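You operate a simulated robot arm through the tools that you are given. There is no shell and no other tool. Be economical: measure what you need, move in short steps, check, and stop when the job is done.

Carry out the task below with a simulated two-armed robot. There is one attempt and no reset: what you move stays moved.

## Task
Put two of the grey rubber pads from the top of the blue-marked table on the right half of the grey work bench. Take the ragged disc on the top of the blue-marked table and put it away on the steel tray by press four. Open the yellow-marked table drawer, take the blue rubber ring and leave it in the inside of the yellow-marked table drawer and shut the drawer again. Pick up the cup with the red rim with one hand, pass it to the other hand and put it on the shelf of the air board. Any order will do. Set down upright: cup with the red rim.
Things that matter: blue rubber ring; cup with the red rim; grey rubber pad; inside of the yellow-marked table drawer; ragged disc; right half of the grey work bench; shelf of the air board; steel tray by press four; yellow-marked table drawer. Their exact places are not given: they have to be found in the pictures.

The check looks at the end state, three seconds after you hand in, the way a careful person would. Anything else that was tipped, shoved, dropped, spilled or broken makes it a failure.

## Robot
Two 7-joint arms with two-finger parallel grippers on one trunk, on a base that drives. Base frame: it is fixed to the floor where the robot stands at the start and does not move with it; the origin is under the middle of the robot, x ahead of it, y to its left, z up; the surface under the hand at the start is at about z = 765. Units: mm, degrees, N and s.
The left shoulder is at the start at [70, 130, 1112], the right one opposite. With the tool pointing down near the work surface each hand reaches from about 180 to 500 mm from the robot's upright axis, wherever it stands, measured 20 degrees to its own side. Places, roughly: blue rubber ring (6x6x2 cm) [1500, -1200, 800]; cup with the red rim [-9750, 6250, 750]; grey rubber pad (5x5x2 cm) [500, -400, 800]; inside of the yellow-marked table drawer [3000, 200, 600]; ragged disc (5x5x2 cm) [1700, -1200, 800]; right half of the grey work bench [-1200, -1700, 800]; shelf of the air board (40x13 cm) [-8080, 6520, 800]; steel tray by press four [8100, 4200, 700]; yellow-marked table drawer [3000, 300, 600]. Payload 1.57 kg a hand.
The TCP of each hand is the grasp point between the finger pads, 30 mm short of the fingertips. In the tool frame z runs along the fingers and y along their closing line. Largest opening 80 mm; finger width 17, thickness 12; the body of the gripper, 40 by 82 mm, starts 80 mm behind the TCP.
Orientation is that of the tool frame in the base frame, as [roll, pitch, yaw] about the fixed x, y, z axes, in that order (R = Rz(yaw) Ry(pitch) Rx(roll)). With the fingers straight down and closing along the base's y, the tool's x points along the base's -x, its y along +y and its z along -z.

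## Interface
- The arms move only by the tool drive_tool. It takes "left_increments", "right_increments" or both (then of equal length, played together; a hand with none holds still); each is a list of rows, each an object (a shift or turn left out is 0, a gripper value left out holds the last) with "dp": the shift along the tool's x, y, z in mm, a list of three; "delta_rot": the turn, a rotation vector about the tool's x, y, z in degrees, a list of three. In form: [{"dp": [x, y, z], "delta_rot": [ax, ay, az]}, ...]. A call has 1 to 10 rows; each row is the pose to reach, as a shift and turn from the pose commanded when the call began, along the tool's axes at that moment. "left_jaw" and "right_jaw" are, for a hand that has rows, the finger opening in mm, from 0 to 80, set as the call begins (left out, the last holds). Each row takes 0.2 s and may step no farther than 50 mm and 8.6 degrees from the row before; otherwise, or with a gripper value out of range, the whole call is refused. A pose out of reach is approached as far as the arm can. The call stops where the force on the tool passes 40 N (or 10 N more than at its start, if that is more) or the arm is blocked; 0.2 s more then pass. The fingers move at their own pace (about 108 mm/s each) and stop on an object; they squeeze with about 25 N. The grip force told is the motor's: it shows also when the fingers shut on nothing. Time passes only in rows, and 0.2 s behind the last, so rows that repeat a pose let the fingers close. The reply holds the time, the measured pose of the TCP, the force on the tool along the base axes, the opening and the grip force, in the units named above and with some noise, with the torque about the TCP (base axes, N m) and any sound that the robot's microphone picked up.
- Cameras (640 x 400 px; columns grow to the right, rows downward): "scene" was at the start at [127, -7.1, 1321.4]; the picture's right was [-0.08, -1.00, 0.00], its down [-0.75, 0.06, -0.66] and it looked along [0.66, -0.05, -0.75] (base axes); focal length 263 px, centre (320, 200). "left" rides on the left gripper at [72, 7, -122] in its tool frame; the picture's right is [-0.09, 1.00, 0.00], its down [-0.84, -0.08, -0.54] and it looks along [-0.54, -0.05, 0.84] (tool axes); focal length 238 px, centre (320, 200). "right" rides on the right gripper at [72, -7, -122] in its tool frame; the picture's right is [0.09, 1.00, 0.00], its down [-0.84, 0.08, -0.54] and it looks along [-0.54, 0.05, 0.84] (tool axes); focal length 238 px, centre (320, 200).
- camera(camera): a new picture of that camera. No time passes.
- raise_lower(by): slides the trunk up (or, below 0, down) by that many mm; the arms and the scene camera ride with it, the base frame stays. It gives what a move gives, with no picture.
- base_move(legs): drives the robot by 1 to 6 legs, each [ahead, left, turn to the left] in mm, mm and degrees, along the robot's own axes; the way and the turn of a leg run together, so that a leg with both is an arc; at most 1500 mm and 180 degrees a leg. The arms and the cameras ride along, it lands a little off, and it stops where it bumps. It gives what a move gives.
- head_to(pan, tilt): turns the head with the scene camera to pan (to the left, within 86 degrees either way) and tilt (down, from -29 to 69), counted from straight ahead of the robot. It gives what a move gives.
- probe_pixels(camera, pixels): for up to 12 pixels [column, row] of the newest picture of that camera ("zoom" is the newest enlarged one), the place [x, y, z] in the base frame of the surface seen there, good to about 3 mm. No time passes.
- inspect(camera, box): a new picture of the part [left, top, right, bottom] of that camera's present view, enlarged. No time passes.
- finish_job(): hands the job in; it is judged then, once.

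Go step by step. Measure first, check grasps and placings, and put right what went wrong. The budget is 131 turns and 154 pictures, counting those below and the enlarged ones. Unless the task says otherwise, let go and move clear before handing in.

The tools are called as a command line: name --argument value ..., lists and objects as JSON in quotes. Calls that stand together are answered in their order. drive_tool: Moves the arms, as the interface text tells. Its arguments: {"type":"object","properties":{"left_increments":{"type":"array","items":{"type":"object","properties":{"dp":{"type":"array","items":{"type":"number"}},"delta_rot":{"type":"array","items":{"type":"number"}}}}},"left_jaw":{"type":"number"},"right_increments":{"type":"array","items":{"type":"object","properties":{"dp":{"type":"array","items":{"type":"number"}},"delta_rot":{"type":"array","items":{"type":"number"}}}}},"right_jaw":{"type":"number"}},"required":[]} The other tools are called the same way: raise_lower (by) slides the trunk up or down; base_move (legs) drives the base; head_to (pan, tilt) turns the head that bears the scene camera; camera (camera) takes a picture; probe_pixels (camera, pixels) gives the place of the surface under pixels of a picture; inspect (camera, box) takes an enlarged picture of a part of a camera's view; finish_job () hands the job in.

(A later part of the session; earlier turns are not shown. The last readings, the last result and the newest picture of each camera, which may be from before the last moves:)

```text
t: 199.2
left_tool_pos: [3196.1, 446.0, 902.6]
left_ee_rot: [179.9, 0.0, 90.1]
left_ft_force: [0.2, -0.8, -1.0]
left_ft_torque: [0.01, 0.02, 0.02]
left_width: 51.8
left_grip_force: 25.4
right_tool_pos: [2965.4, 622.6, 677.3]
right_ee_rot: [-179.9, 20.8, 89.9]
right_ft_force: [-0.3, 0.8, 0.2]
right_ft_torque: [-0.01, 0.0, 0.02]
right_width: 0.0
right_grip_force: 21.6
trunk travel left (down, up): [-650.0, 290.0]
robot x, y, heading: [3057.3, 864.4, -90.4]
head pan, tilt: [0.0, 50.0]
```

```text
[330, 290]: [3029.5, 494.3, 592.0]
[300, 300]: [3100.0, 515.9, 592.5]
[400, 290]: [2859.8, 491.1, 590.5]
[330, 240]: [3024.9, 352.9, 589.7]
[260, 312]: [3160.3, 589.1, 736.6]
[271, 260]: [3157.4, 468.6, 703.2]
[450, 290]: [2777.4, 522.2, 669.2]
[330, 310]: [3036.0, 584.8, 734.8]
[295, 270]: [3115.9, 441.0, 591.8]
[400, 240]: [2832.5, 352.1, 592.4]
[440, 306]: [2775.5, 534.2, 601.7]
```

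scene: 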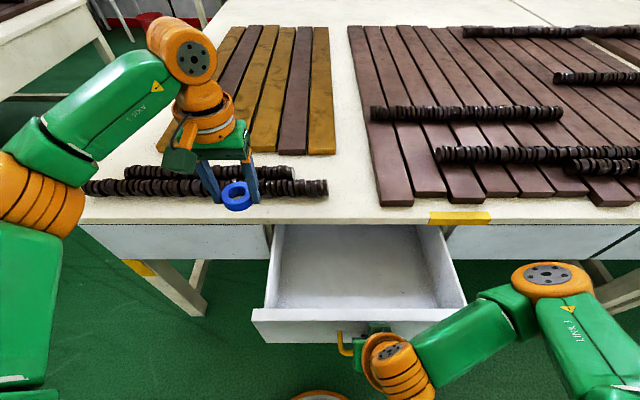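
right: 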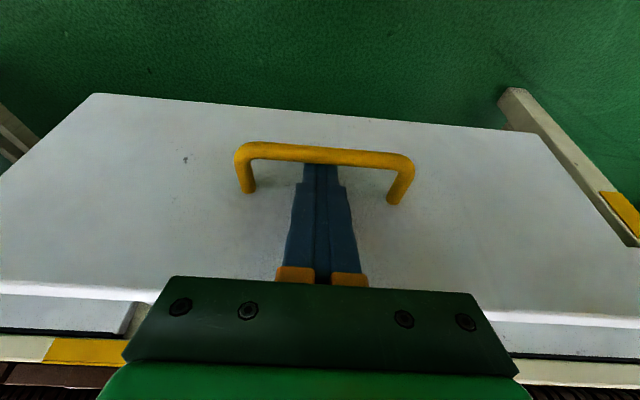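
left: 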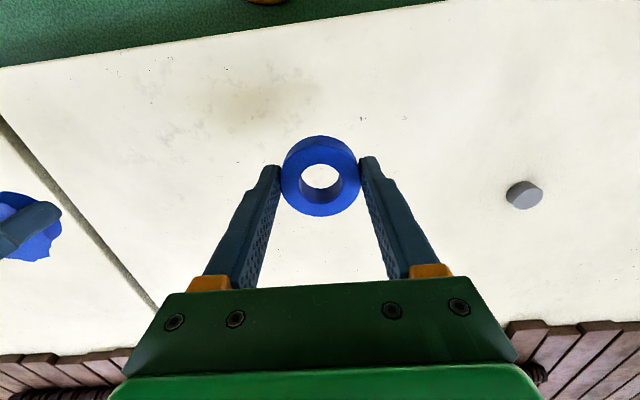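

Floor z≈591, walls to ~705, front panel inner y≈585. Left hand moves the ring above (3075,478) first.

drive_tool --left_increments '[{"dp": [16, -40, 0]}, {"dp": [31.5, -80, 0]}, {"dp": [31.5, -120, 15]}, {"dp": [31.5, -120, 60]}, {"dp": [31.5, -120, 105]}, {"dp": [31.5, -120, 142]}, {"dp": [31.5, -120, 142]}]'

camera --camera "left"

camera --camera "scene"

```text
t: 200.8
left_tool_pos: [3074.6, 478.9, 763.7]
left_ee_rot: [179.9, -0.1, 90.2]
left_ft_force: [-0.4, -1.1, -0.3]
left_ft_torque: [-0.03, 0.01, 0.01]
left_width: 51.9
left_grip_force: 24.7
right_tool_pos: [2965.3, 622.5, 678.2]
right_ee_rot: [-180.0, 20.8, 89.8]
right_ft_force: [0.3, -0.3, 1.2]
right_ft_torque: [-0.04, 0.0, -0.02]
right_width: 0.1
right_grip_force: 21.6
trunk travel left (down, up): [-650.0, 290.0]
robot x, y, heading: [3055.6, 859.3, -90.1]
head pan, tilt: [0.0, 50.0]
```

```text
97 pictures are left
```

left: 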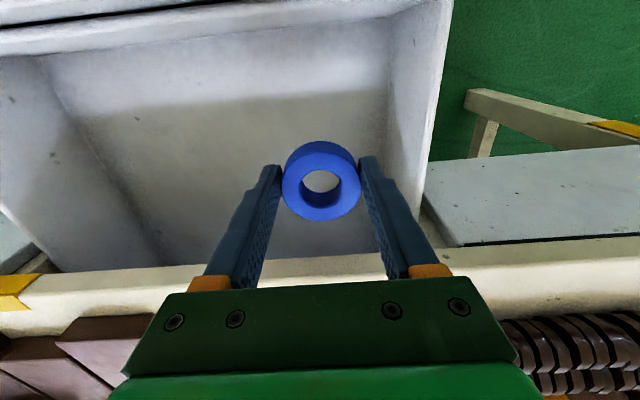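

```text
96 pictures are left
```

scene: 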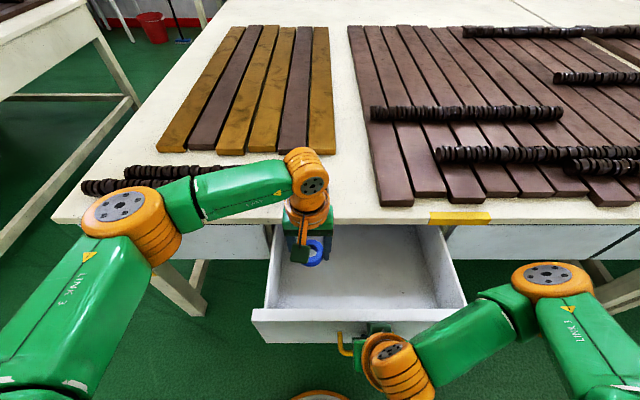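

probe_pixels --camera "scene" --pixels '[[120, 205], [165, 235], [180, 250], [240, 205], [165, 172]]'

inspect --camera "scene" --box '[230, 130, 390, 270]'

```text
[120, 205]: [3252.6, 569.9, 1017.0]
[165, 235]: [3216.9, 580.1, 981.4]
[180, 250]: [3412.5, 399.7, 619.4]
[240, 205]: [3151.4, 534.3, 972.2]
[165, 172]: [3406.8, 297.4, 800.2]
```

```text
2.86 times, centred on (310, 200) of scene
```

zoom: 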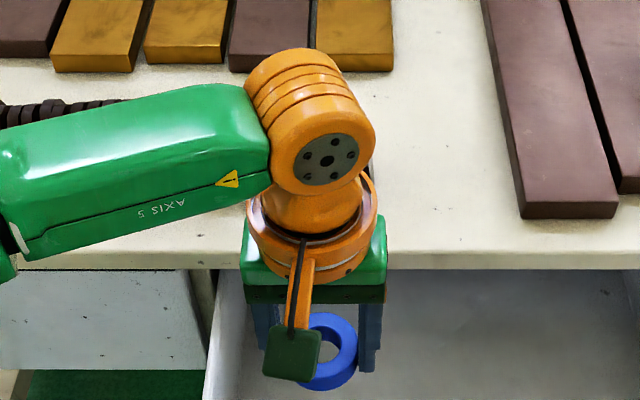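

Clear of the walls; the forearm is well above the table. Lower the ring to just above the drawer floor.

drive_tool --left_increments '[{"dp": [0, 0, 25]}, {"dp": [0, 0, 50]}, {"dp": [0, 0, 75]}, {"dp": [0, 0, 100]}, {"dp": [0, 0, 120]}, {"dp": [0, 0, 135]}, {"dp": [0, 0, 135]}]'

```text
t: 202.4
left_tool_pos: [3075.1, 478.7, 625.3]
left_ee_rot: [180.0, 0.1, 90.0]
left_ft_force: [-0.5, -0.2, -0.6]
left_ft_torque: [-0.02, -0.04, 0.03]
left_width: 52.0
left_grip_force: 24.9
right_tool_pos: [2965.1, 621.6, 678.2]
right_ee_rot: [-179.8, 20.9, 89.8]
right_ft_force: [0.4, -0.3, -0.4]
right_ft_torque: [0.0, 0.03, 0.03]
right_width: 0.1
right_grip_force: 21.6
trunk travel left (down, up): [-650.0, 290.0]
robot x, y, heading: [3053.0, 861.6, -90.0]
head pan, tilt: [0.0, 50.0]
```

drive_tool --left_increments '[{"dp": [0, 0, 1.5]}, {"dp": [0, 0, 2.5]}, {"dp": [0, 0, 2.5]}]'

drive_tool --left_increments '[{}, {}, {}]' --left_jaw 74

drive_tool --left_increments '[{"dp": [0, 0, -40]}, {"dp": [0, 0, -80]}, {"dp": [0, 0, -120]}, {"dp": [0, 0, -160]}, {"dp": [0, 0, -200]}, {"dp": [0, 0, -240]}]'

camera --camera "scene"

camera --camera "left"

```text
t: 203.2
left_tool_pos: [3076.1, 479.4, 623.6]
left_ee_rot: [-180.0, 0.0, 90.1]
left_ft_force: [-0.5, -0.5, 9.0]
left_ft_torque: [0.0, -0.03, -0.02]
left_width: 51.7
left_grip_force: 25.3
right_tool_pos: [2965.5, 621.6, 678.6]
right_ee_rot: [-179.8, 20.9, 89.8]
right_ft_force: [-0.5, 0.1, 0.1]
right_ft_torque: [-0.01, 0.0, -0.01]
right_width: 0.0
right_grip_force: 21.5
trunk travel left (down, up): [-650.0, 290.0]
robot x, y, heading: [3054.7, 860.8, -90.1]
head pan, tilt: [0.0, 50.0]
```

```text
t: 204.0
left_tool_pos: [3075.5, 477.9, 622.3]
left_ee_rot: [180.0, -0.1, 90.1]
left_ft_force: [-0.8, 1.1, 0.6]
left_ft_torque: [-0.03, 0.02, -0.01]
left_width: 74.2
left_grip_force: 0.1
right_tool_pos: [2966.0, 622.9, 677.5]
right_ee_rot: [-180.0, 20.8, 89.8]
right_ft_force: [0.1, 0.2, -0.1]
right_ft_torque: [-0.01, -0.01, 0.05]
right_width: 0.0
right_grip_force: 20.8
trunk travel left (down, up): [-650.0, 290.0]
robot x, y, heading: [3053.9, 860.1, -90.3]
head pan, tilt: [0.0, 50.0]
```

```text
t: 205.4
left_tool_pos: [3076.0, 478.4, 863.6]
left_ee_rot: [180.0, 0.0, 90.2]
left_ft_force: [0.4, 0.1, 0.5]
left_ft_torque: [0.02, 0.02, 0.01]
left_width: 74.0
left_grip_force: 0.0
right_tool_pos: [2965.6, 622.8, 678.2]
right_ee_rot: [-179.9, 20.8, 89.9]
right_ft_force: [0.2, -0.7, -0.3]
right_ft_torque: [-0.02, -0.02, 0.01]
right_width: 0.0
right_grip_force: 20.7
trunk travel left (down, up): [-650.0, 290.0]
robot x, y, heading: [3057.5, 859.4, -90.6]
head pan, tilt: [0.0, 50.0]
```

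```text
94 pictures are left
```

scene: 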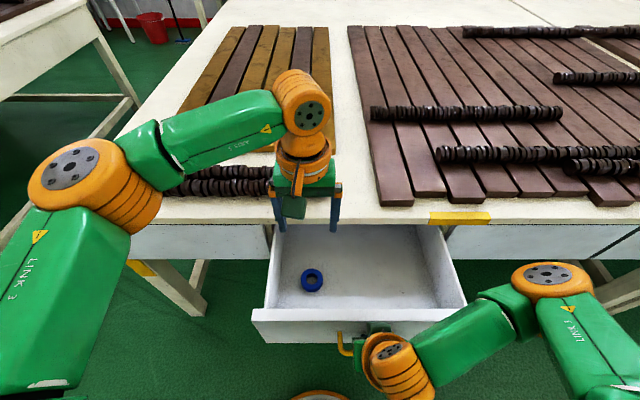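

```text
93 pictures are left
```

left: 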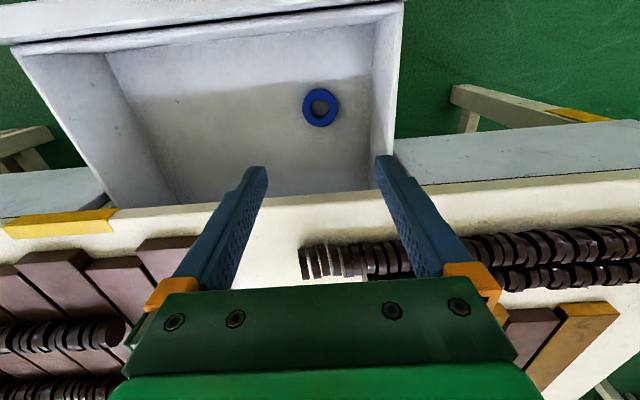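

The ring rests in the drawer. I'll move the left hand aside and push the drawer shut with the right fingers against its front.

drive_tool --left_increments '[{"dp": [0, 40, 0]}, {"dp": [0, 80, 0]}, {"dp": [0, 120, 0]}, {"dp": [0, 120, 0]}]'

drive_tool --right_increments '[{"dp": [-20, 0, 7.7]}, {"dp": [-42, 0, 16.1]}, {"dp": [-64, 0, 24.5]}, {"dp": [-86, 0, 33]}, {"dp": [-108, 0, 41.4]}, {"dp": [-130, 0, 49.8]}, {"dp": [-152, 0, 58.3]}, {"dp": [-168, 0, 64.4]}, {"dp": [-176, 0, 67.5]}, {"dp": [-178, 0, 68.2]}]'

camera --camera "right"

camera --camera "scene"

```text
t: 206.4
left_tool_pos: [3194.8, 477.1, 862.1]
left_ee_rot: [180.0, 0.0, 90.1]
left_ft_force: [0.5, 1.0, -0.1]
left_ft_torque: [0.0, -0.01, -0.03]
left_width: 74.0
left_grip_force: 0.0
right_tool_pos: [2964.4, 620.3, 676.3]
right_ee_rot: [-179.9, 20.8, 89.8]
right_ft_force: [-0.4, -0.2, 1.4]
right_ft_torque: [-0.02, -0.03, -0.04]
right_width: 0.1
right_grip_force: 21.4
trunk travel left (down, up): [-650.0, 290.0]
robot x, y, heading: [3057.6, 857.0, -90.1]
head pan, tilt: [0.0, 50.0]
```

```text
t: 208.6
left_tool_pos: [3196.4, 477.8, 860.6]
left_ee_rot: [180.0, 0.0, 90.1]
left_ft_force: [0.3, 0.4, 0.3]
left_ft_torque: [-0.02, 0.01, 0.01]
left_width: 73.9
left_grip_force: 0.0
right_tool_pos: [2965.0, 430.0, 678.3]
right_ee_rot: [-179.9, 20.9, 89.8]
right_ft_force: [-0.2, 0.1, -0.5]
right_ft_torque: [-0.01, 0.01, -0.02]
right_width: 0.3
right_grip_force: 21.0
trunk travel left (down, up): [-650.0, 290.0]
robot x, y, heading: [3056.9, 862.3, -90.0]
head pan, tilt: [0.0, 50.0]
```

```text
92 pictures are left
```

right: 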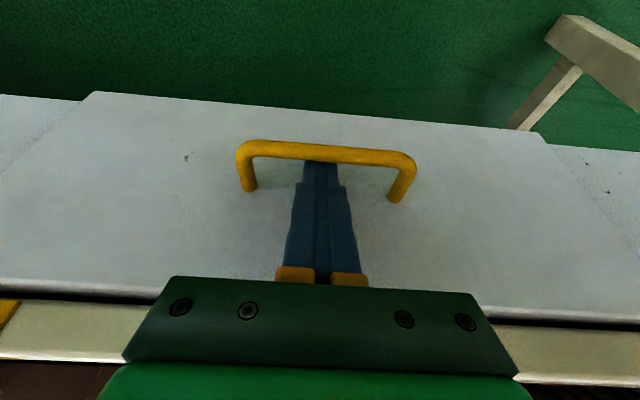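

```text
91 pictures are left
```

scene: 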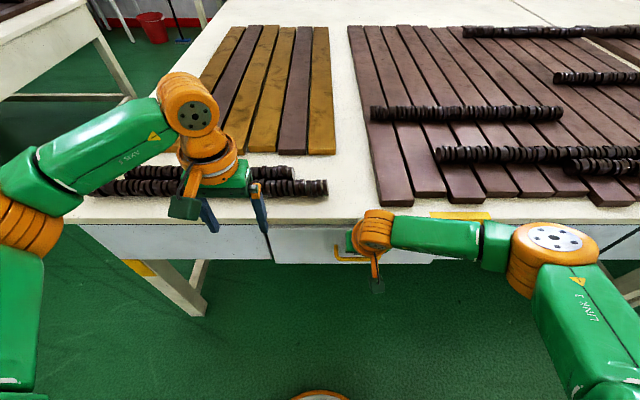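

Almost shut; push a further ~14 mm in small steps until firm contact.

drive_tool --right_increments '[{"dp": [-2.8, 0, 1.1]}, {"dp": [-5.6, 0, 2.1]}, {"dp": [-8.4, 0, 3.2]}, {"dp": [-11.2, 0, 4.3]}, {"dp": [-13, 0, 5]}, {"dp": [-13, 0, 5]}]'

camera --camera "right"

probe_pixels --camera "right" --pixels '[[150, 200], [480, 200], [40, 180], [600, 200], [220, 220], [420, 220]]'

```text
t: 209.8
left_tool_pos: [3195.4, 483.2, 862.9]
left_ee_rot: [-179.9, 0.3, 89.9]
left_ft_force: [0.3, -0.2, -0.1]
left_ft_torque: [0.09, 0.0, 0.03]
left_width: 74.2
left_grip_force: 0.2
right_tool_pos: [2964.9, 425.7, 676.9]
right_ee_rot: [-179.8, 20.3, 89.8]
right_ft_force: [-0.5, 14.9, 4.2]
right_ft_torque: [0.32, -0.09, 0.02]
right_width: 0.0
right_grip_force: 21.7
trunk travel left (down, up): [-650.0, 290.0]
robot x, y, heading: [3057.3, 863.9, -90.1]
head pan, tilt: [0.0, 50.0]
stopped in row 5 (right hand): the force on the tool passed its limit at 43 N (the readings are from after the stop); the commanded pose is now the measured one
```

```text
90 pictures are left
```

right: 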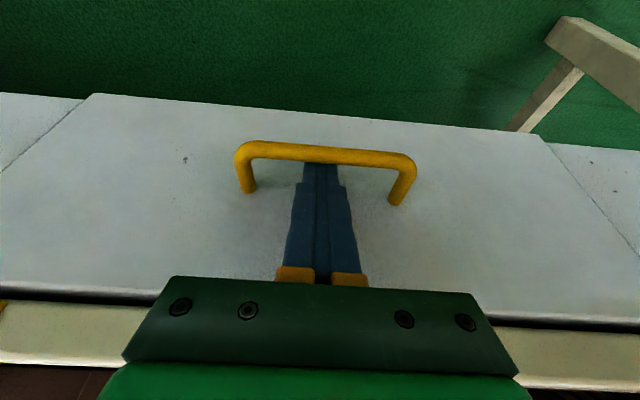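

```text
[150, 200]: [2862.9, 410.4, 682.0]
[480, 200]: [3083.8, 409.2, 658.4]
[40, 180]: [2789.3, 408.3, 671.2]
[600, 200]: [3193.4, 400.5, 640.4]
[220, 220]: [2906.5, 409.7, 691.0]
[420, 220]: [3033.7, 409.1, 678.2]
```

The front is back at y≈409, same as at the start: shut. I'll withdraw the fingers along their own axis.

drive_tool --right_increments '[{"dp": [3, 0, 0]}, {"dp": [3, 0, -15]}, {"dp": [3, 0, -35]}, {"dp": [3, 0, -60]}, {"dp": [3, 0, -100]}, {"dp": [3, 0, -130]}]'

camera --camera "scene"

```text
t: 211.2
left_tool_pos: [3194.0, 478.6, 860.2]
left_ee_rot: [-180.0, 0.0, 90.0]
left_ft_force: [-0.1, -0.1, -0.3]
left_ft_torque: [-0.01, -0.02, -0.01]
left_width: 74.3
left_grip_force: 0.1
right_tool_pos: [2965.4, 468.4, 796.1]
right_ee_rot: [-179.7, 20.2, 89.8]
right_ft_force: [0.2, -0.4, 0.6]
right_ft_torque: [-0.01, 0.02, 0.0]
right_width: 0.0
right_grip_force: 21.0
trunk travel left (down, up): [-650.0, 290.0]
robot x, y, heading: [3056.0, 860.3, -90.0]
head pan, tilt: [0.0, 50.0]
```

```text
89 pictures are left
```

scene: 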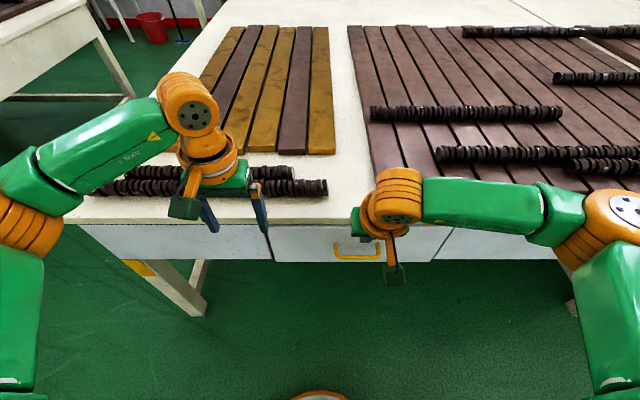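

Drawer is shut and the hand is free. Now back off, restore the hands and trunk, turn to -x and look toward the cup area.

base_move --legs '[[-1100, 0, 0], [0, 0, -90]]'

raise_lower --by 100

drive_tool --right_increments '[{"dp": [0, 0, -20], "delta_rot": [0, 7, 0]}, {"dp": [0, 0, -40], "delta_rot": [0, 14, 0]}, {"dp": [0, 0, -50], "delta_rot": [0, 20.2, 0]}, {"dp": [0, 0, -50], "delta_rot": [0, 20.2, 0]}]' --right_jaw 80

head_to --pan -15 --tilt 15

camera --camera "scene"

```text
t: 220.6
left_tool_pos: [2671.7, 1804.2, 861.6]
left_ee_rot: [-179.9, 0.0, 0.3]
left_ft_force: [-0.2, -0.4, -0.1]
left_ft_torque: [-0.02, -0.01, -0.04]
left_width: 74.1
left_grip_force: 0.1
right_tool_pos: [2660.6, 2034.7, 796.6]
right_ee_rot: [-179.8, 20.1, 0.1]
right_ft_force: [-0.3, -0.4, -0.7]
right_ft_torque: [0.0, -0.02, 0.01]
right_width: 0.0
right_grip_force: 21.5
trunk travel left (down, up): [-650.0, 290.0]
robot x, y, heading: [3054.0, 1946.7, -179.5]
head pan, tilt: [0.0, 50.0]
```

```text
t: 221.9
left_tool_pos: [2672.7, 1804.0, 960.9]
left_ee_rot: [180.0, -0.2, 0.2]
left_ft_force: [0.5, -0.2, 0.8]
left_ft_torque: [0.01, -0.01, 0.03]
left_width: 73.9
left_grip_force: 0.0
right_tool_pos: [2660.8, 2032.5, 896.4]
right_ee_rot: [-179.8, 20.2, 0.1]
right_ft_force: [-0.9, -0.4, -1.5]
right_ft_torque: [0.01, -0.03, 0.01]
right_width: 0.0
right_grip_force: 21.2
trunk travel left (down, up): [-750.0, 190.0]
robot x, y, heading: [3056.9, 1947.3, -179.9]
head pan, tilt: [0.0, 50.0]
```

```text
t: 222.9
left_tool_pos: [2671.5, 1804.6, 960.9]
left_ee_rot: [179.9, 0.0, 0.3]
left_ft_force: [0.1, 0.3, 0.2]
left_ft_torque: [-0.04, 0.0, -0.02]
left_width: 73.9
left_grip_force: 0.1
right_tool_pos: [2678.7, 2034.2, 944.0]
right_ee_rot: [-179.9, -0.1, 0.1]
right_ft_force: [0.1, -0.7, 0.1]
right_ft_torque: [0.02, 0.01, 0.0]
right_width: 80.0
right_grip_force: 0.1
trunk travel left (down, up): [-750.0, 190.0]
robot x, y, heading: [3051.3, 1949.5, -179.7]
head pan, tilt: [0.0, 50.0]
```

```text
t: 223.9
left_tool_pos: [2672.6, 1803.5, 962.4]
left_ee_rot: [180.0, 0.0, 0.4]
left_ft_force: [0.4, 0.4, 0.1]
left_ft_torque: [-0.06, 0.01, 0.03]
left_width: 74.5
left_grip_force: 0.1
right_tool_pos: [2677.3, 2033.3, 944.7]
right_ee_rot: [-179.8, 0.0, 0.1]
right_ft_force: [0.4, -0.2, 0.2]
right_ft_torque: [-0.03, 0.01, -0.01]
right_width: 79.9
right_grip_force: 0.0
trunk travel left (down, up): [-750.0, 190.0]
robot x, y, heading: [3054.7, 1942.1, -179.8]
head pan, tilt: [-15.0, 15.0]
```

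```text
88 pictures are left
```

scene: 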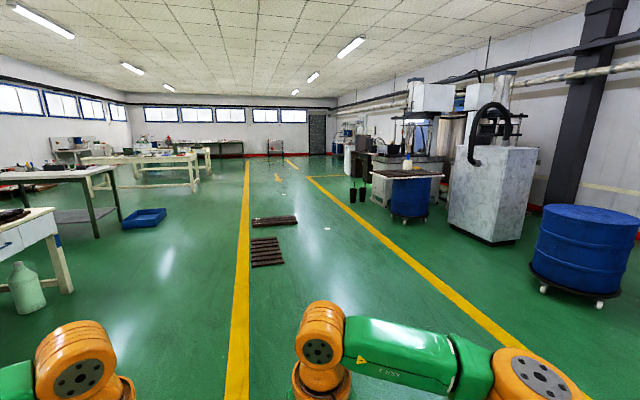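

Wood pieces lie on the aisle floor at (267,252) and (275,221). I'll probe these and the free corridor.

probe_pixels --camera "scene" --pixels '[[252, 266], [284, 262], [253, 240], [298, 222], [252, 224], [360, 200], [405, 220], [315, 180], [335, 160], [350, 150], [325, 230], [360, 230]]'

inspect --camera "scene" --box '[230, 90, 470, 240]'

```text
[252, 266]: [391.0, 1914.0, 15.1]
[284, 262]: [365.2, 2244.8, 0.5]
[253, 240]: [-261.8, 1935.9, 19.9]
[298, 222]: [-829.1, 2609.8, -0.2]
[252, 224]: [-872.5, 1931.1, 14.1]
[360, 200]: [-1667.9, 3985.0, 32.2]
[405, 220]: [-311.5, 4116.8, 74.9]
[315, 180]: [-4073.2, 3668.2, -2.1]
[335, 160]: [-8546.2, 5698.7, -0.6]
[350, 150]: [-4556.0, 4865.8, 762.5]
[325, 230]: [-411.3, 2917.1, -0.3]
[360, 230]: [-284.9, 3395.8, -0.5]
```

```text
2.67 times, centred on (350, 165) of scene
```

zoom: 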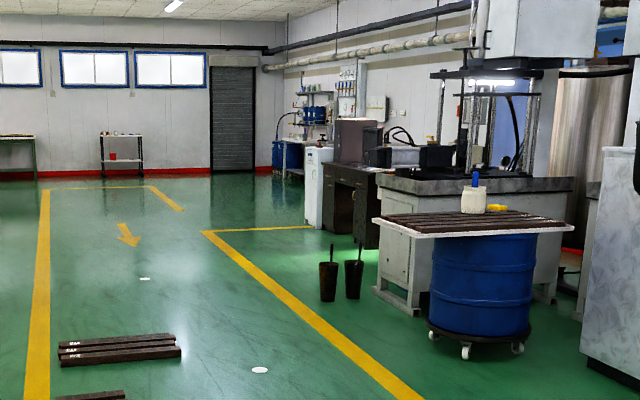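

probe_pixels --camera "scene" --pixels '[[163, 212], [130, 228], [150, 208], [197, 188], [125, 220], [210, 165], [372, 173], [327, 229], [283, 210], [215, 240]]'

```text
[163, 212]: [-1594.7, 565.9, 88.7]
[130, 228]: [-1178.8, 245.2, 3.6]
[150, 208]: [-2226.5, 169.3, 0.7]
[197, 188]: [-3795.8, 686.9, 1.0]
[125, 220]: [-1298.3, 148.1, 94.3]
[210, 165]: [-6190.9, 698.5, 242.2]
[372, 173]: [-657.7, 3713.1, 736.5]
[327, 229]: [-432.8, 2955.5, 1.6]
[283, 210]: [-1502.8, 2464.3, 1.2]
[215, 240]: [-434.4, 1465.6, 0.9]
```

Everything left of y≈1320 is clear (tables end at y≈700). I'll drive along y≈1320 to x≈-4000.

base_move --legs '[[1300, 620, 0], [1450, 0, 0], [1450, 0, 0], [1450, 0, 0], [1450, 0, 0]]'

camera --camera "scene"

```text
t: 258.2
left_tool_pos: [-4407.0, 1172.0, 961.0]
left_ee_rot: [179.9, 0.0, 1.2]
left_ft_force: [-0.6, -0.5, 0.3]
left_ft_torque: [-0.01, -0.02, 0.0]
left_width: 74.4
left_grip_force: 0.0
right_tool_pos: [-4404.4, 1401.7, 943.3]
right_ee_rot: [-179.8, 0.0, 1.0]
right_ft_force: [0.6, -0.1, -0.4]
right_ft_torque: [-0.04, 0.03, 0.0]
right_width: 79.8
right_grip_force: 0.0
trunk travel left (down, up): [-750.0, 190.0]
robot x, y, heading: [-4025.1, 1319.7, -178.8]
head pan, tilt: [-15.0, 15.0]
```

```text
86 pictures are left
```

scene: 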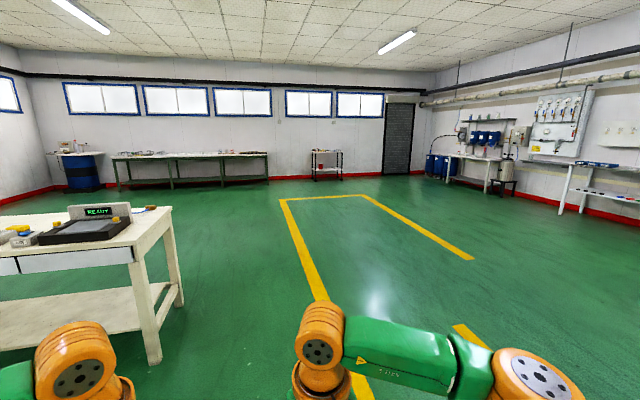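

The air board is at (560,130) with a shelf, and a small table near (480,160). I'll enlarge and probe.

inspect --camera "scene" --box '[410, 70, 640, 220]'

probe_pixels --camera "scene" --pixels '[[545, 162], [575, 165], [600, 194], [480, 157], [505, 157], [560, 212], [620, 220], [500, 195], [530, 190], [450, 155]]'

```text
2.67 times, centred on (525, 145) of scene
```

zoom: 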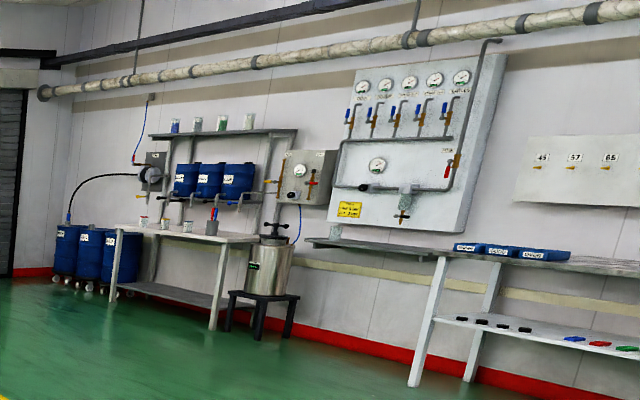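

```text
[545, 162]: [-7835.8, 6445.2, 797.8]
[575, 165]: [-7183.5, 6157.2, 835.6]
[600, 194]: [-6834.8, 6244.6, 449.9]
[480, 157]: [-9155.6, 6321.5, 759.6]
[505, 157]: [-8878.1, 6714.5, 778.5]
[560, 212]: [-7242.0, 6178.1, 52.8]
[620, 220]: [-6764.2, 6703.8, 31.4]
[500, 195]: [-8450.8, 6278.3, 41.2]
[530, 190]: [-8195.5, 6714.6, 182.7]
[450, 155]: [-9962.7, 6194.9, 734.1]
```

Cups stand on the table around (-9700,6250) and the shelf is below the air board near (-8000,6500). I'll drive diagonally to about (-9500,5350) and turn to +y.

base_move --legs '[[1100, -800, 0], [1100, -800, 0], [1100, -800, 0], [1100, -800, 0], [1100, -800, 0], [0, 0, -91]]'

head_to --pan 0 --tilt 30

camera --camera "scene"

```text
t: 294.2
left_tool_pos: [-9701.3, 5586.2, 961.4]
left_ee_rot: [-180.0, 0.0, -88.5]
left_ft_force: [-0.5, 0.6, 0.1]
left_ft_torque: [0.0, -0.01, -0.05]
left_width: 74.0
left_grip_force: 0.1
right_tool_pos: [-9473.3, 5586.4, 943.3]
right_ee_rot: [-179.8, 0.0, -88.7]
right_ft_force: [-0.3, 0.0, -0.6]
right_ft_torque: [0.01, 0.03, 0.01]
right_width: 80.0
right_grip_force: 0.1
trunk travel left (down, up): [-750.0, 190.0]
robot x, y, heading: [-9555.1, 5209.4, 91.2]
head pan, tilt: [-15.0, 15.0]
```

```text
t: 295.0
left_tool_pos: [-9702.4, 5586.7, 961.3]
left_ee_rot: [-180.0, 0.1, -88.4]
left_ft_force: [-0.2, 0.3, 0.3]
left_ft_torque: [0.01, -0.02, 0.0]
left_width: 74.0
left_grip_force: 0.1
right_tool_pos: [-9472.9, 5585.0, 943.3]
right_ee_rot: [-179.7, -0.1, -88.7]
right_ft_force: [-1.0, -0.1, 0.5]
right_ft_torque: [0.02, -0.02, -0.01]
right_width: 80.2
right_grip_force: 0.1
trunk travel left (down, up): [-750.0, 190.0]
robot x, y, heading: [-9552.2, 5207.1, 91.4]
head pan, tilt: [0.0, 30.0]
```

```text
84 pictures are left
```

scene: 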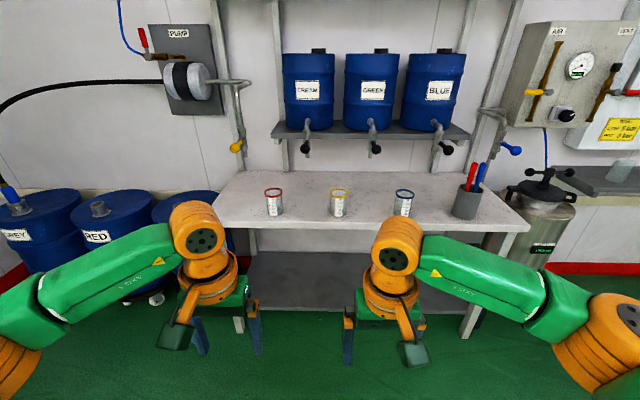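

The red-rim cup is at (273,202); yellow and blue ones stand beside it. I'll probe cup, table and clearances.

inspect --camera "scene" --box '[230, 160, 430, 260]'

probe_pixels --camera "scene" --pixels '[[265, 192], [281, 192], [273, 204], [273, 214], [273, 188], [339, 205], [225, 220], [300, 223], [230, 190], [305, 150], [240, 148], [310, 205]]'

```text
3.20 times, centred on (330, 210) of scene
```

zoom: 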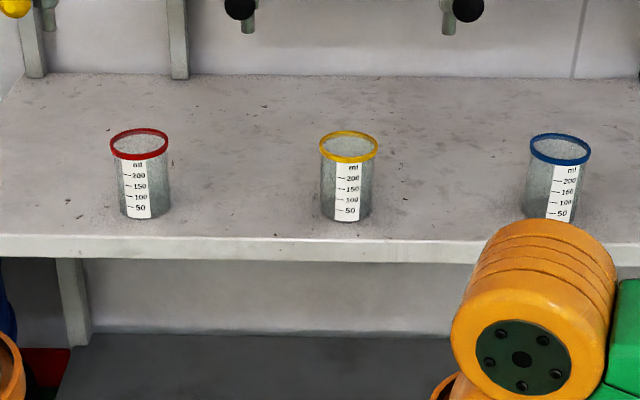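

```text
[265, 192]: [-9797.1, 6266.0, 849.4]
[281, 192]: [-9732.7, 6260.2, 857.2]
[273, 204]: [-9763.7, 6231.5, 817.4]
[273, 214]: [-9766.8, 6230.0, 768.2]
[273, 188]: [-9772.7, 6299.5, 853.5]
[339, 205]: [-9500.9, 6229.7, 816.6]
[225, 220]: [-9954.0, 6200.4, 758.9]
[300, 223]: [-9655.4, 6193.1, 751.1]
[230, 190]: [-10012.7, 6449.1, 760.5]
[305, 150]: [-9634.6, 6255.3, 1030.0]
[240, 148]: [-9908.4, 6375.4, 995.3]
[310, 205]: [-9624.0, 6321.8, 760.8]
```

The cup's centre is about (-9765,6262), base z≈760, rim z≈855, rim Ø≈65; taps hang at z≈1000 to either side. Plan: left hand picks it from above, right hand takes it low from the front, tilted. First retract the right hand, then drive up.

drive_tool --right_increments '[{"dp": [35, -20, 0]}, {"dp": [70, -40, 0]}, {"dp": [110, -60, 0]}]' --left_increments '[{"dp": [20, 0, 0]}, {"dp": [40, 0, 0]}, {"dp": [60, 0, 0]}]' --left_jaw 80

base_move --legs '[[0, 0, -1.4], [620, 60, 0]]'

head_to --pan 10 --tilt 35

camera --camera "left"

camera --camera "scene"

```text
t: 295.8
left_tool_pos: [-9701.4, 5524.4, 962.4]
left_ee_rot: [-180.0, 0.0, -88.4]
left_ft_force: [-0.3, -0.6, 0.4]
left_ft_torque: [0.04, 0.01, 0.02]
left_width: 79.9
left_grip_force: 0.1
right_tool_pos: [-9408.5, 5474.7, 942.7]
right_ee_rot: [-179.8, 0.0, -88.8]
right_ft_force: [0.8, 0.0, -0.2]
right_ft_torque: [0.04, -0.03, 0.01]
right_width: 80.4
right_grip_force: 0.0
trunk travel left (down, up): [-750.0, 190.0]
robot x, y, heading: [-9551.0, 5207.4, 91.7]
head pan, tilt: [0.0, 30.0]
```

```text
t: 299.7
left_tool_pos: [-9750.0, 6160.6, 961.5]
left_ee_rot: [-180.0, 0.0, -90.3]
left_ft_force: [-0.1, 0.2, 0.3]
left_ft_torque: [-0.01, -0.06, 0.0]
left_width: 80.1
left_grip_force: 0.0
right_tool_pos: [-9459.7, 6102.1, 942.3]
right_ee_rot: [-179.9, 0.0, -90.5]
right_ft_force: [0.7, -0.4, 0.2]
right_ft_torque: [0.0, -0.02, -0.02]
right_width: 80.1
right_grip_force: 0.0
trunk travel left (down, up): [-750.0, 190.0]
robot x, y, heading: [-9612.6, 5837.1, 89.6]
head pan, tilt: [0.0, 30.0]
```

```text
t: 300.4
left_tool_pos: [-9750.1, 6163.0, 961.6]
left_ee_rot: [-179.9, 0.0, -90.3]
left_ft_force: [-0.2, 0.1, 0.6]
left_ft_torque: [-0.01, 0.0, -0.02]
left_width: 79.9
left_grip_force: 0.0
right_tool_pos: [-9460.5, 6102.3, 942.8]
right_ee_rot: [-179.8, -0.2, -90.5]
right_ft_force: [0.0, 0.2, 0.3]
right_ft_torque: [-0.02, 0.01, -0.03]
right_width: 79.9
right_grip_force: 0.0
trunk travel left (down, up): [-750.0, 190.0]
robot x, y, heading: [-9610.4, 5837.4, 89.4]
head pan, tilt: [10.0, 35.0]
```

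```text
82 pictures are left
```

left: 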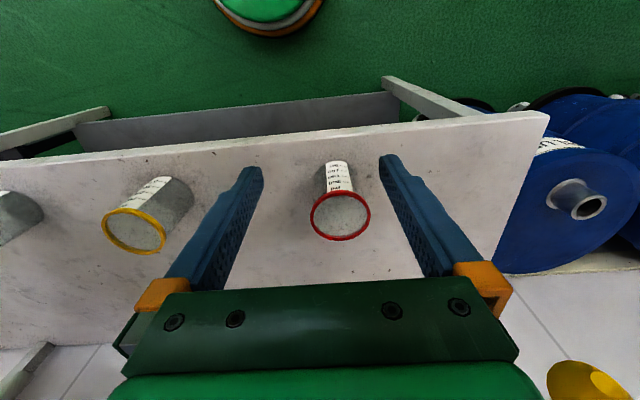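

```text
81 pictures are left
```

scene: 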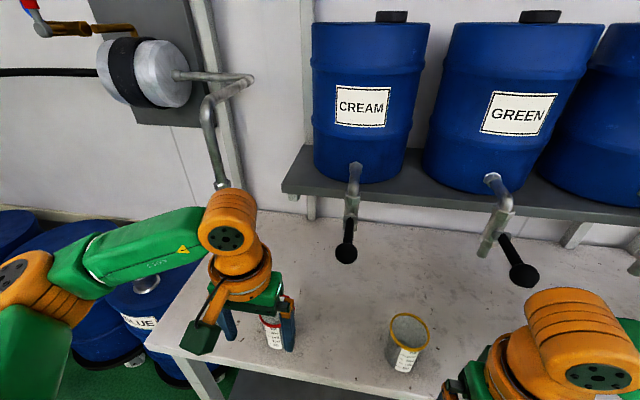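

Probe the red rim in the left camera and the nearby taps in the scene view.

probe_pixels --camera "left" --pixels '[[312, 213], [369, 213], [340, 191], [342, 240], [338, 165], [330, 180], [280, 220], [586, 390]]'

probe_pixels --camera "scene" --pixels '[[346, 252], [351, 210], [222, 185], [210, 110], [245, 80], [355, 168], [520, 272]]'

```text
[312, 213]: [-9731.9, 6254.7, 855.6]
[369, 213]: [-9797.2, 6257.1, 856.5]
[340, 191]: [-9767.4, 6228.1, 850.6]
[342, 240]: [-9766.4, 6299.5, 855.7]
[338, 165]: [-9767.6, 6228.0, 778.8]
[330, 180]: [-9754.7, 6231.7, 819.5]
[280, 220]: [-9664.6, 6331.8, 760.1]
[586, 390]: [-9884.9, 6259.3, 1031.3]
```

```text
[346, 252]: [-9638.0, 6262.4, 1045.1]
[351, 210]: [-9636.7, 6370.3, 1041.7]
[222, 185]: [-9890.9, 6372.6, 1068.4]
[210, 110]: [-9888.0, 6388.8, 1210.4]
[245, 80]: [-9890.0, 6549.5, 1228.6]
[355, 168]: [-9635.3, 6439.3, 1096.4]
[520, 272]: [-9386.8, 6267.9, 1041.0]
```

Rim centre (-9764.5,6263), z 856; tap knobs sit at (-9638,6262,1045) and (-9885,6259,1031). To keep the forearm clear of them I'll tilt the left hand 30° and come in from the front-top; pre-pose first.

drive_tool --left_increments '[{"dp": [-11, 3.6, 7], "delta_rot": [0, -7.5, 0]}, {"dp": [-22, 7.2, 14], "delta_rot": [0, -15, 0]}, {"dp": [-33, 10.8, 21], "delta_rot": [0, -22.5, 0]}, {"dp": [-45, 14.4, 28.5], "delta_rot": [0, -30, 0]}, {"dp": [-45, 14.4, 28.5], "delta_rot": [0, -30, 0]}]'

camera --camera "left"

camera --camera "scene"

```text
t: 301.6
left_tool_pos: [-9765.2, 6206.2, 933.3]
left_ee_rot: [-180.0, 30.0, -90.4]
left_ft_force: [0.3, 0.4, -0.3]
left_ft_torque: [-0.01, -0.03, 0.04]
left_width: 80.3
left_grip_force: 0.0
right_tool_pos: [-9460.2, 6102.8, 942.9]
right_ee_rot: [-179.9, 0.0, -90.5]
right_ft_force: [0.7, 0.2, 0.2]
right_ft_torque: [0.03, 0.0, 0.03]
right_width: 80.0
right_grip_force: 0.0
trunk travel left (down, up): [-750.0, 190.0]
robot x, y, heading: [-9612.1, 5837.8, 89.8]
head pan, tilt: [10.0, 35.0]
```

```text
80 pictures are left
```

left: 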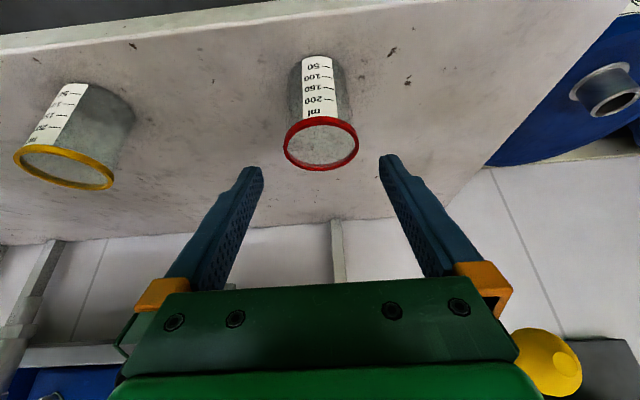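

```text
79 pictures are left
```

scene: 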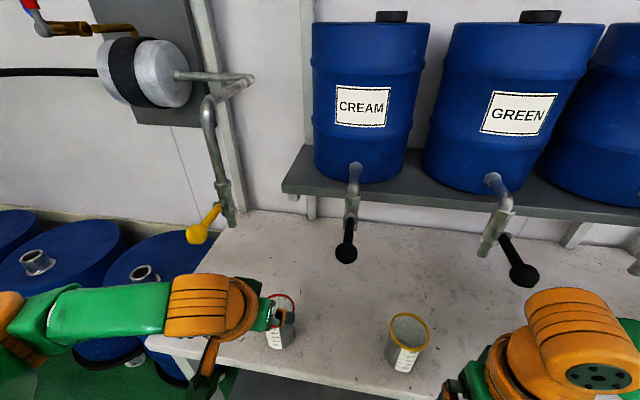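

The cup is centred between the fingers (rim mid ≈321, tips mid ≈322). Advance 70 mm along the finger axis and check.

drive_tool --left_increments '[{"dp": [0, 0, 25]}, {"dp": [0, 0, 50]}, {"dp": [0, 0, 70]}, {"dp": [0, 0, 70]}]'

camera --camera "left"

```text
t: 302.6
left_tool_pos: [-9764.4, 6240.9, 872.1]
left_ee_rot: [-179.9, 30.0, -90.3]
left_ft_force: [-0.6, -0.5, 0.3]
left_ft_torque: [0.04, 0.01, 0.05]
left_width: 80.1
left_grip_force: 0.1
right_tool_pos: [-9461.2, 6102.6, 942.5]
right_ee_rot: [-179.7, 0.0, -90.5]
right_ft_force: [0.2, 0.4, 0.1]
right_ft_torque: [-0.01, 0.03, -0.01]
right_width: 80.1
right_grip_force: 0.1
trunk travel left (down, up): [-750.0, 190.0]
robot x, y, heading: [-9612.2, 5836.3, 89.7]
head pan, tilt: [10.0, 35.0]
```

```text
78 pictures are left
```

left: 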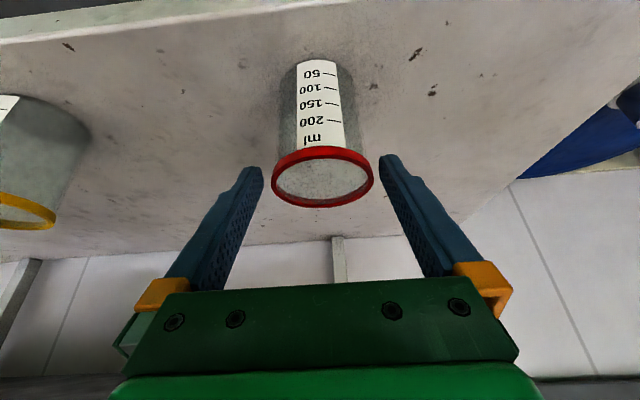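

Still centred; advance 40 mm more and close gently.

drive_tool --left_increments '[{"dp": [0, 0, 15]}, {"dp": [0, 0, 30]}, {"dp": [0, 0, 40]}, {"dp": [0, 0, 40]}]'

drive_tool --left_increments '[{}, {}, {}]' --left_jaw 40

camera --camera "left"

```text
t: 303.6
left_tool_pos: [-9765.2, 6262.6, 837.6]
left_ee_rot: [-180.0, 30.0, -90.3]
left_ft_force: [-0.2, 0.4, 0.2]
left_ft_torque: [-0.06, -0.02, -0.02]
left_width: 80.1
left_grip_force: 0.1
right_tool_pos: [-9461.7, 6102.0, 942.7]
right_ee_rot: [-179.8, 0.1, -90.5]
right_ft_force: [0.3, -0.5, -0.1]
right_ft_torque: [-0.02, 0.02, 0.01]
right_width: 80.1
right_grip_force: 0.1
trunk travel left (down, up): [-750.0, 190.0]
robot x, y, heading: [-9610.8, 5841.6, 89.7]
head pan, tilt: [10.0, 35.0]
```

```text
t: 304.4
left_tool_pos: [-9765.0, 6262.5, 838.9]
left_ee_rot: [180.0, 30.1, -90.3]
left_ft_force: [0.2, 1.1, 0.1]
left_ft_torque: [-0.03, 0.0, 0.0]
left_width: 69.4
left_grip_force: 25.0
right_tool_pos: [-9460.4, 6102.7, 942.4]
right_ee_rot: [-179.8, -0.1, -90.5]
right_ft_force: [-0.3, -0.1, 0.6]
right_ft_torque: [0.0, -0.03, 0.0]
right_width: 79.9
right_grip_force: 0.0
trunk travel left (down, up): [-750.0, 190.0]
robot x, y, heading: [-9608.6, 5839.2, 89.7]
head pan, tilt: [10.0, 35.0]
```

```text
77 pictures are left
```

left: 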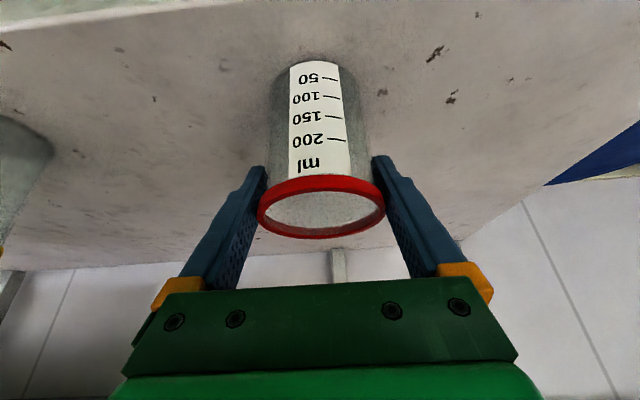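

The rim is gripped (69.4 mm, 25 N). Lift 60 mm straight up and check it hangs upright.

drive_tool --left_increments '[{"dp": [-5, 0, -8.7]}, {"dp": [-15, 0, -26]}, {"dp": [-30, 0, -52]}, {"dp": [-30, 0, -52]}]'

camera --camera "scene"

camera --camera "left"

```text
t: 305.4
left_tool_pos: [-9763.4, 6261.5, 899.7]
left_ee_rot: [-180.0, 29.9, -90.1]
left_ft_force: [-0.3, -0.3, -0.1]
left_ft_torque: [0.01, -0.02, 0.0]
left_width: 69.6
left_grip_force: 25.0
right_tool_pos: [-9460.3, 6102.9, 942.4]
right_ee_rot: [-179.8, -0.2, -90.5]
right_ft_force: [0.7, -0.5, 0.0]
right_ft_torque: [-0.01, -0.01, -0.01]
right_width: 79.9
right_grip_force: 0.1
trunk travel left (down, up): [-750.0, 190.0]
robot x, y, heading: [-9609.6, 5834.1, 89.6]
head pan, tilt: [10.0, 35.0]
```

```text
76 pictures are left
```

scene: 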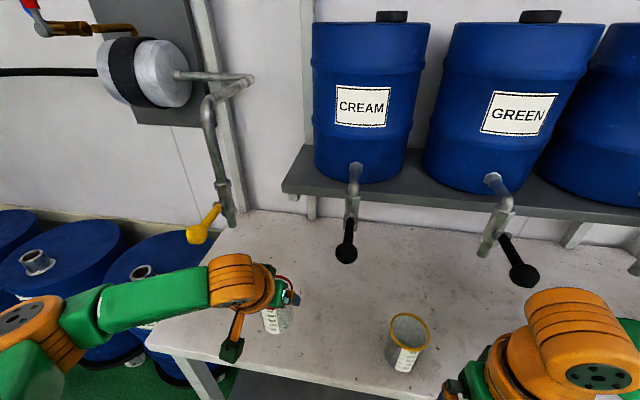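

```text
75 pictures are left
```

left: 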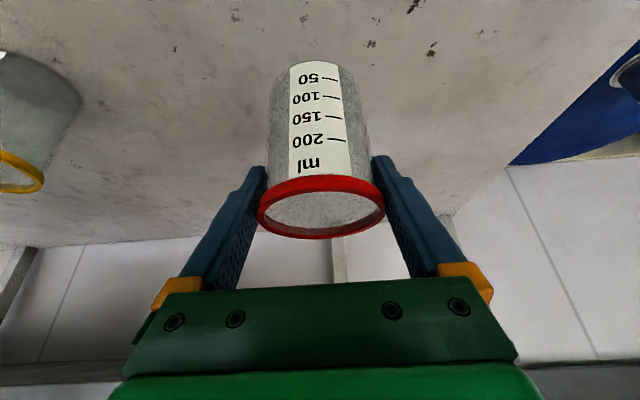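

The cup is held upright. Back off and strafe right in front of the air board, then look at the shelf.

base_move --legs '[[-700, 0, 0], [0, -1450, 0]]'

head_to --pan 0 --tilt 25

camera --camera "scene"

```text
t: 316.0
left_tool_pos: [-8321.5, 5539.9, 899.8]
left_ee_rot: [-180.0, 29.8, -92.0]
left_ft_force: [0.2, 0.3, -0.4]
left_ft_torque: [0.02, 0.02, -0.01]
left_width: 69.4
left_grip_force: 24.9
right_tool_pos: [-8022.3, 5370.4, 942.9]
right_ee_rot: [-179.8, 0.0, -92.3]
right_ft_force: [-0.4, -0.3, 0.2]
right_ft_torque: [0.01, 0.01, -0.02]
right_width: 80.2
right_grip_force: 0.1
trunk travel left (down, up): [-750.0, 190.0]
robot x, y, heading: [-8182.0, 5111.4, 87.9]
head pan, tilt: [10.0, 35.0]
```

```text
t: 316.7
left_tool_pos: [-8321.0, 5540.0, 898.6]
left_ee_rot: [180.0, 30.0, -92.0]
left_ft_force: [1.3, -0.4, -0.2]
left_ft_torque: [0.04, 0.0, 0.0]
left_width: 69.3
left_grip_force: 24.5
right_tool_pos: [-8023.0, 5370.9, 941.8]
right_ee_rot: [-179.8, -0.1, -92.3]
right_ft_force: [-0.1, 0.3, 0.1]
right_ft_torque: [0.01, -0.01, 0.0]
right_width: 80.0
right_grip_force: 0.0
trunk travel left (down, up): [-750.0, 190.0]
robot x, y, heading: [-8184.0, 5111.4, 87.9]
head pan, tilt: [0.0, 25.0]
```

```text
74 pictures are left
```

scene: 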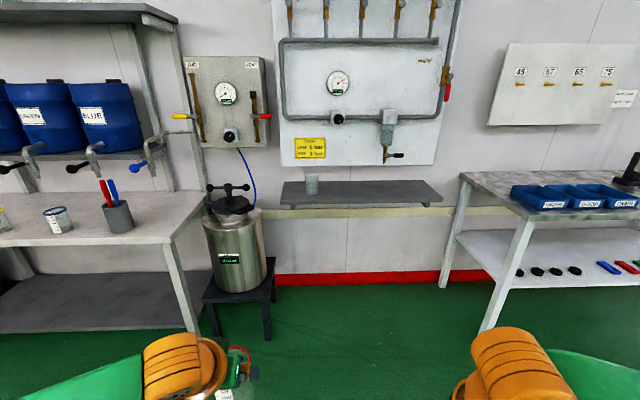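

The shelf spans (282–442, 180–207) and holds a clear cup at (311,183). I'll probe shelf edges, that cup, and the overhead valve.

probe_pixels --camera "scene" --pixels '[[283, 202], [441, 200], [425, 183], [360, 195], [365, 182], [311, 180], [311, 190], [387, 155], [400, 155], [290, 184], [240, 190], [385, 195]]'

inspect --camera "scene" --box '[260, 110, 460, 230]'

```text
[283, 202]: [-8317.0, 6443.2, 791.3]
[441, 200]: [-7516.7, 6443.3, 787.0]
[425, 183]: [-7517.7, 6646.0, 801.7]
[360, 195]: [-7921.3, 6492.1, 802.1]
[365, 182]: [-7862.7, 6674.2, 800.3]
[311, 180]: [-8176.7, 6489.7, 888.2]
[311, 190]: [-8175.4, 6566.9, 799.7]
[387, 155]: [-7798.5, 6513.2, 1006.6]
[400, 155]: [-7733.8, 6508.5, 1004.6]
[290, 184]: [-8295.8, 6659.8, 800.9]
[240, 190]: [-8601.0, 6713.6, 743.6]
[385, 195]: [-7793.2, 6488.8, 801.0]
```

```text
3.20 times, centred on (360, 170) of scene
```

zoom: 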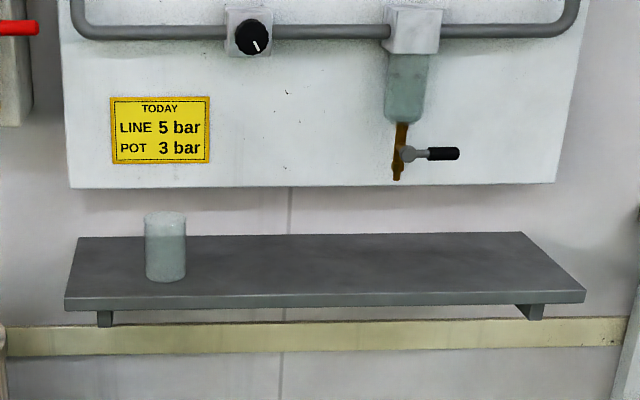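

Shelf top z≈801, x -8320…-7517, y 6443–6690; target spot (-8000,6520) is clear. Now prepare the handover: roll the right hand 60° so it points left-down.

drive_tool --right_increments '[{"delta_rot": [-7.5, 0, 0]}, {"delta_rot": [-15, 0, 0]}, {"delta_rot": [-22.5, 0, 0]}, {"delta_rot": [-30, 0, 0]}, {"delta_rot": [-37.5, 0, 0]}, {"delta_rot": [-45, 0, 0]}, {"delta_rot": [-52.5, 0, 0]}, {"delta_rot": [-60, 0, 0]}, {"delta_rot": [-60, 0, 0]}]'

drive_tool --right_increments '[{"delta_rot": [0, 0, -8]}, {"delta_rot": [0, 0, -16]}, {"delta_rot": [0, 0, -24]}, {"delta_rot": [0, 0, -32]}, {"delta_rot": [0, 0, -40]}, {"delta_rot": [0, 0, -48]}, {"delta_rot": [0, 0, -48]}]'

head_to --pan 0 --tilt 50

camera --camera "scene"

```text
t: 318.7
left_tool_pos: [-8321.1, 5539.9, 898.1]
left_ee_rot: [179.9, 30.0, -92.1]
left_ft_force: [0.4, -0.8, -0.7]
left_ft_torque: [0.02, -0.02, -0.01]
left_width: 69.5
left_grip_force: 24.5
right_tool_pos: [-8027.1, 5369.2, 941.3]
right_ee_rot: [126.5, -0.1, -90.1]
right_ft_force: [-0.2, 0.7, -0.3]
right_ft_torque: [-0.01, 0.01, 0.0]
right_width: 80.0
right_grip_force: 0.0
right hand out of reach, approached as far as the arm can: row 8
trunk travel left (down, up): [-750.0, 190.0]
robot x, y, heading: [-8184.0, 5114.9, 87.9]
head pan, tilt: [0.0, 25.0]
```

```text
t: 320.3
left_tool_pos: [-8321.4, 5540.8, 899.4]
left_ee_rot: [-179.9, 29.9, -92.1]
left_ft_force: [-0.9, -0.1, -1.1]
left_ft_torque: [0.0, 0.03, 0.0]
left_width: 69.3
left_grip_force: 25.3
right_tool_pos: [-8052.4, 5357.5, 989.0]
right_ee_rot: [130.9, 39.9, -63.1]
right_ft_force: [-0.7, -1.0, 0.5]
right_ft_torque: [-0.02, -0.02, 0.03]
right_width: 80.2
right_grip_force: 0.1
right hand out of reach, approached as far as the arm can: row 1, 4, 5, 6, 7
trunk travel left (down, up): [-750.0, 190.0]
robot x, y, heading: [-8182.0, 5111.8, 87.8]
head pan, tilt: [0.0, 25.0]
```

```text
t: 321.2
left_tool_pos: [-8321.3, 5540.6, 898.7]
left_ee_rot: [-180.0, 30.0, -92.1]
left_ft_force: [-0.4, -0.5, 0.1]
left_ft_torque: [0.01, 0.0, 0.01]
left_width: 69.4
left_grip_force: 24.4
right_tool_pos: [-8051.0, 5356.2, 988.9]
right_ee_rot: [131.0, 39.9, -63.2]
right_ft_force: [0.0, -0.3, 0.8]
right_ft_torque: [0.02, -0.01, 0.02]
right_width: 80.1
right_grip_force: 0.0
trunk travel left (down, up): [-750.0, 190.0]
robot x, y, heading: [-8184.2, 5112.0, 88.0]
head pan, tilt: [0.0, 50.0]
```

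```text
72 pictures are left
```

scene: 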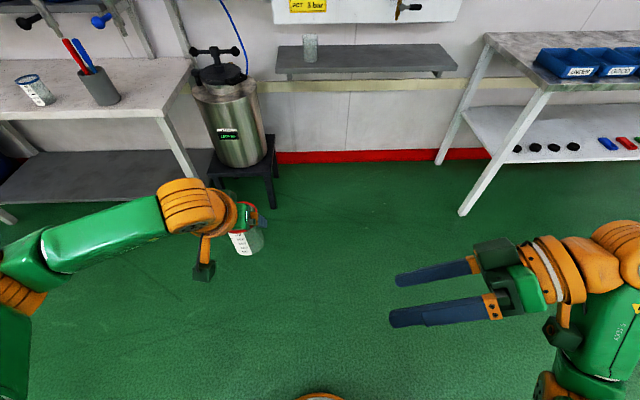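

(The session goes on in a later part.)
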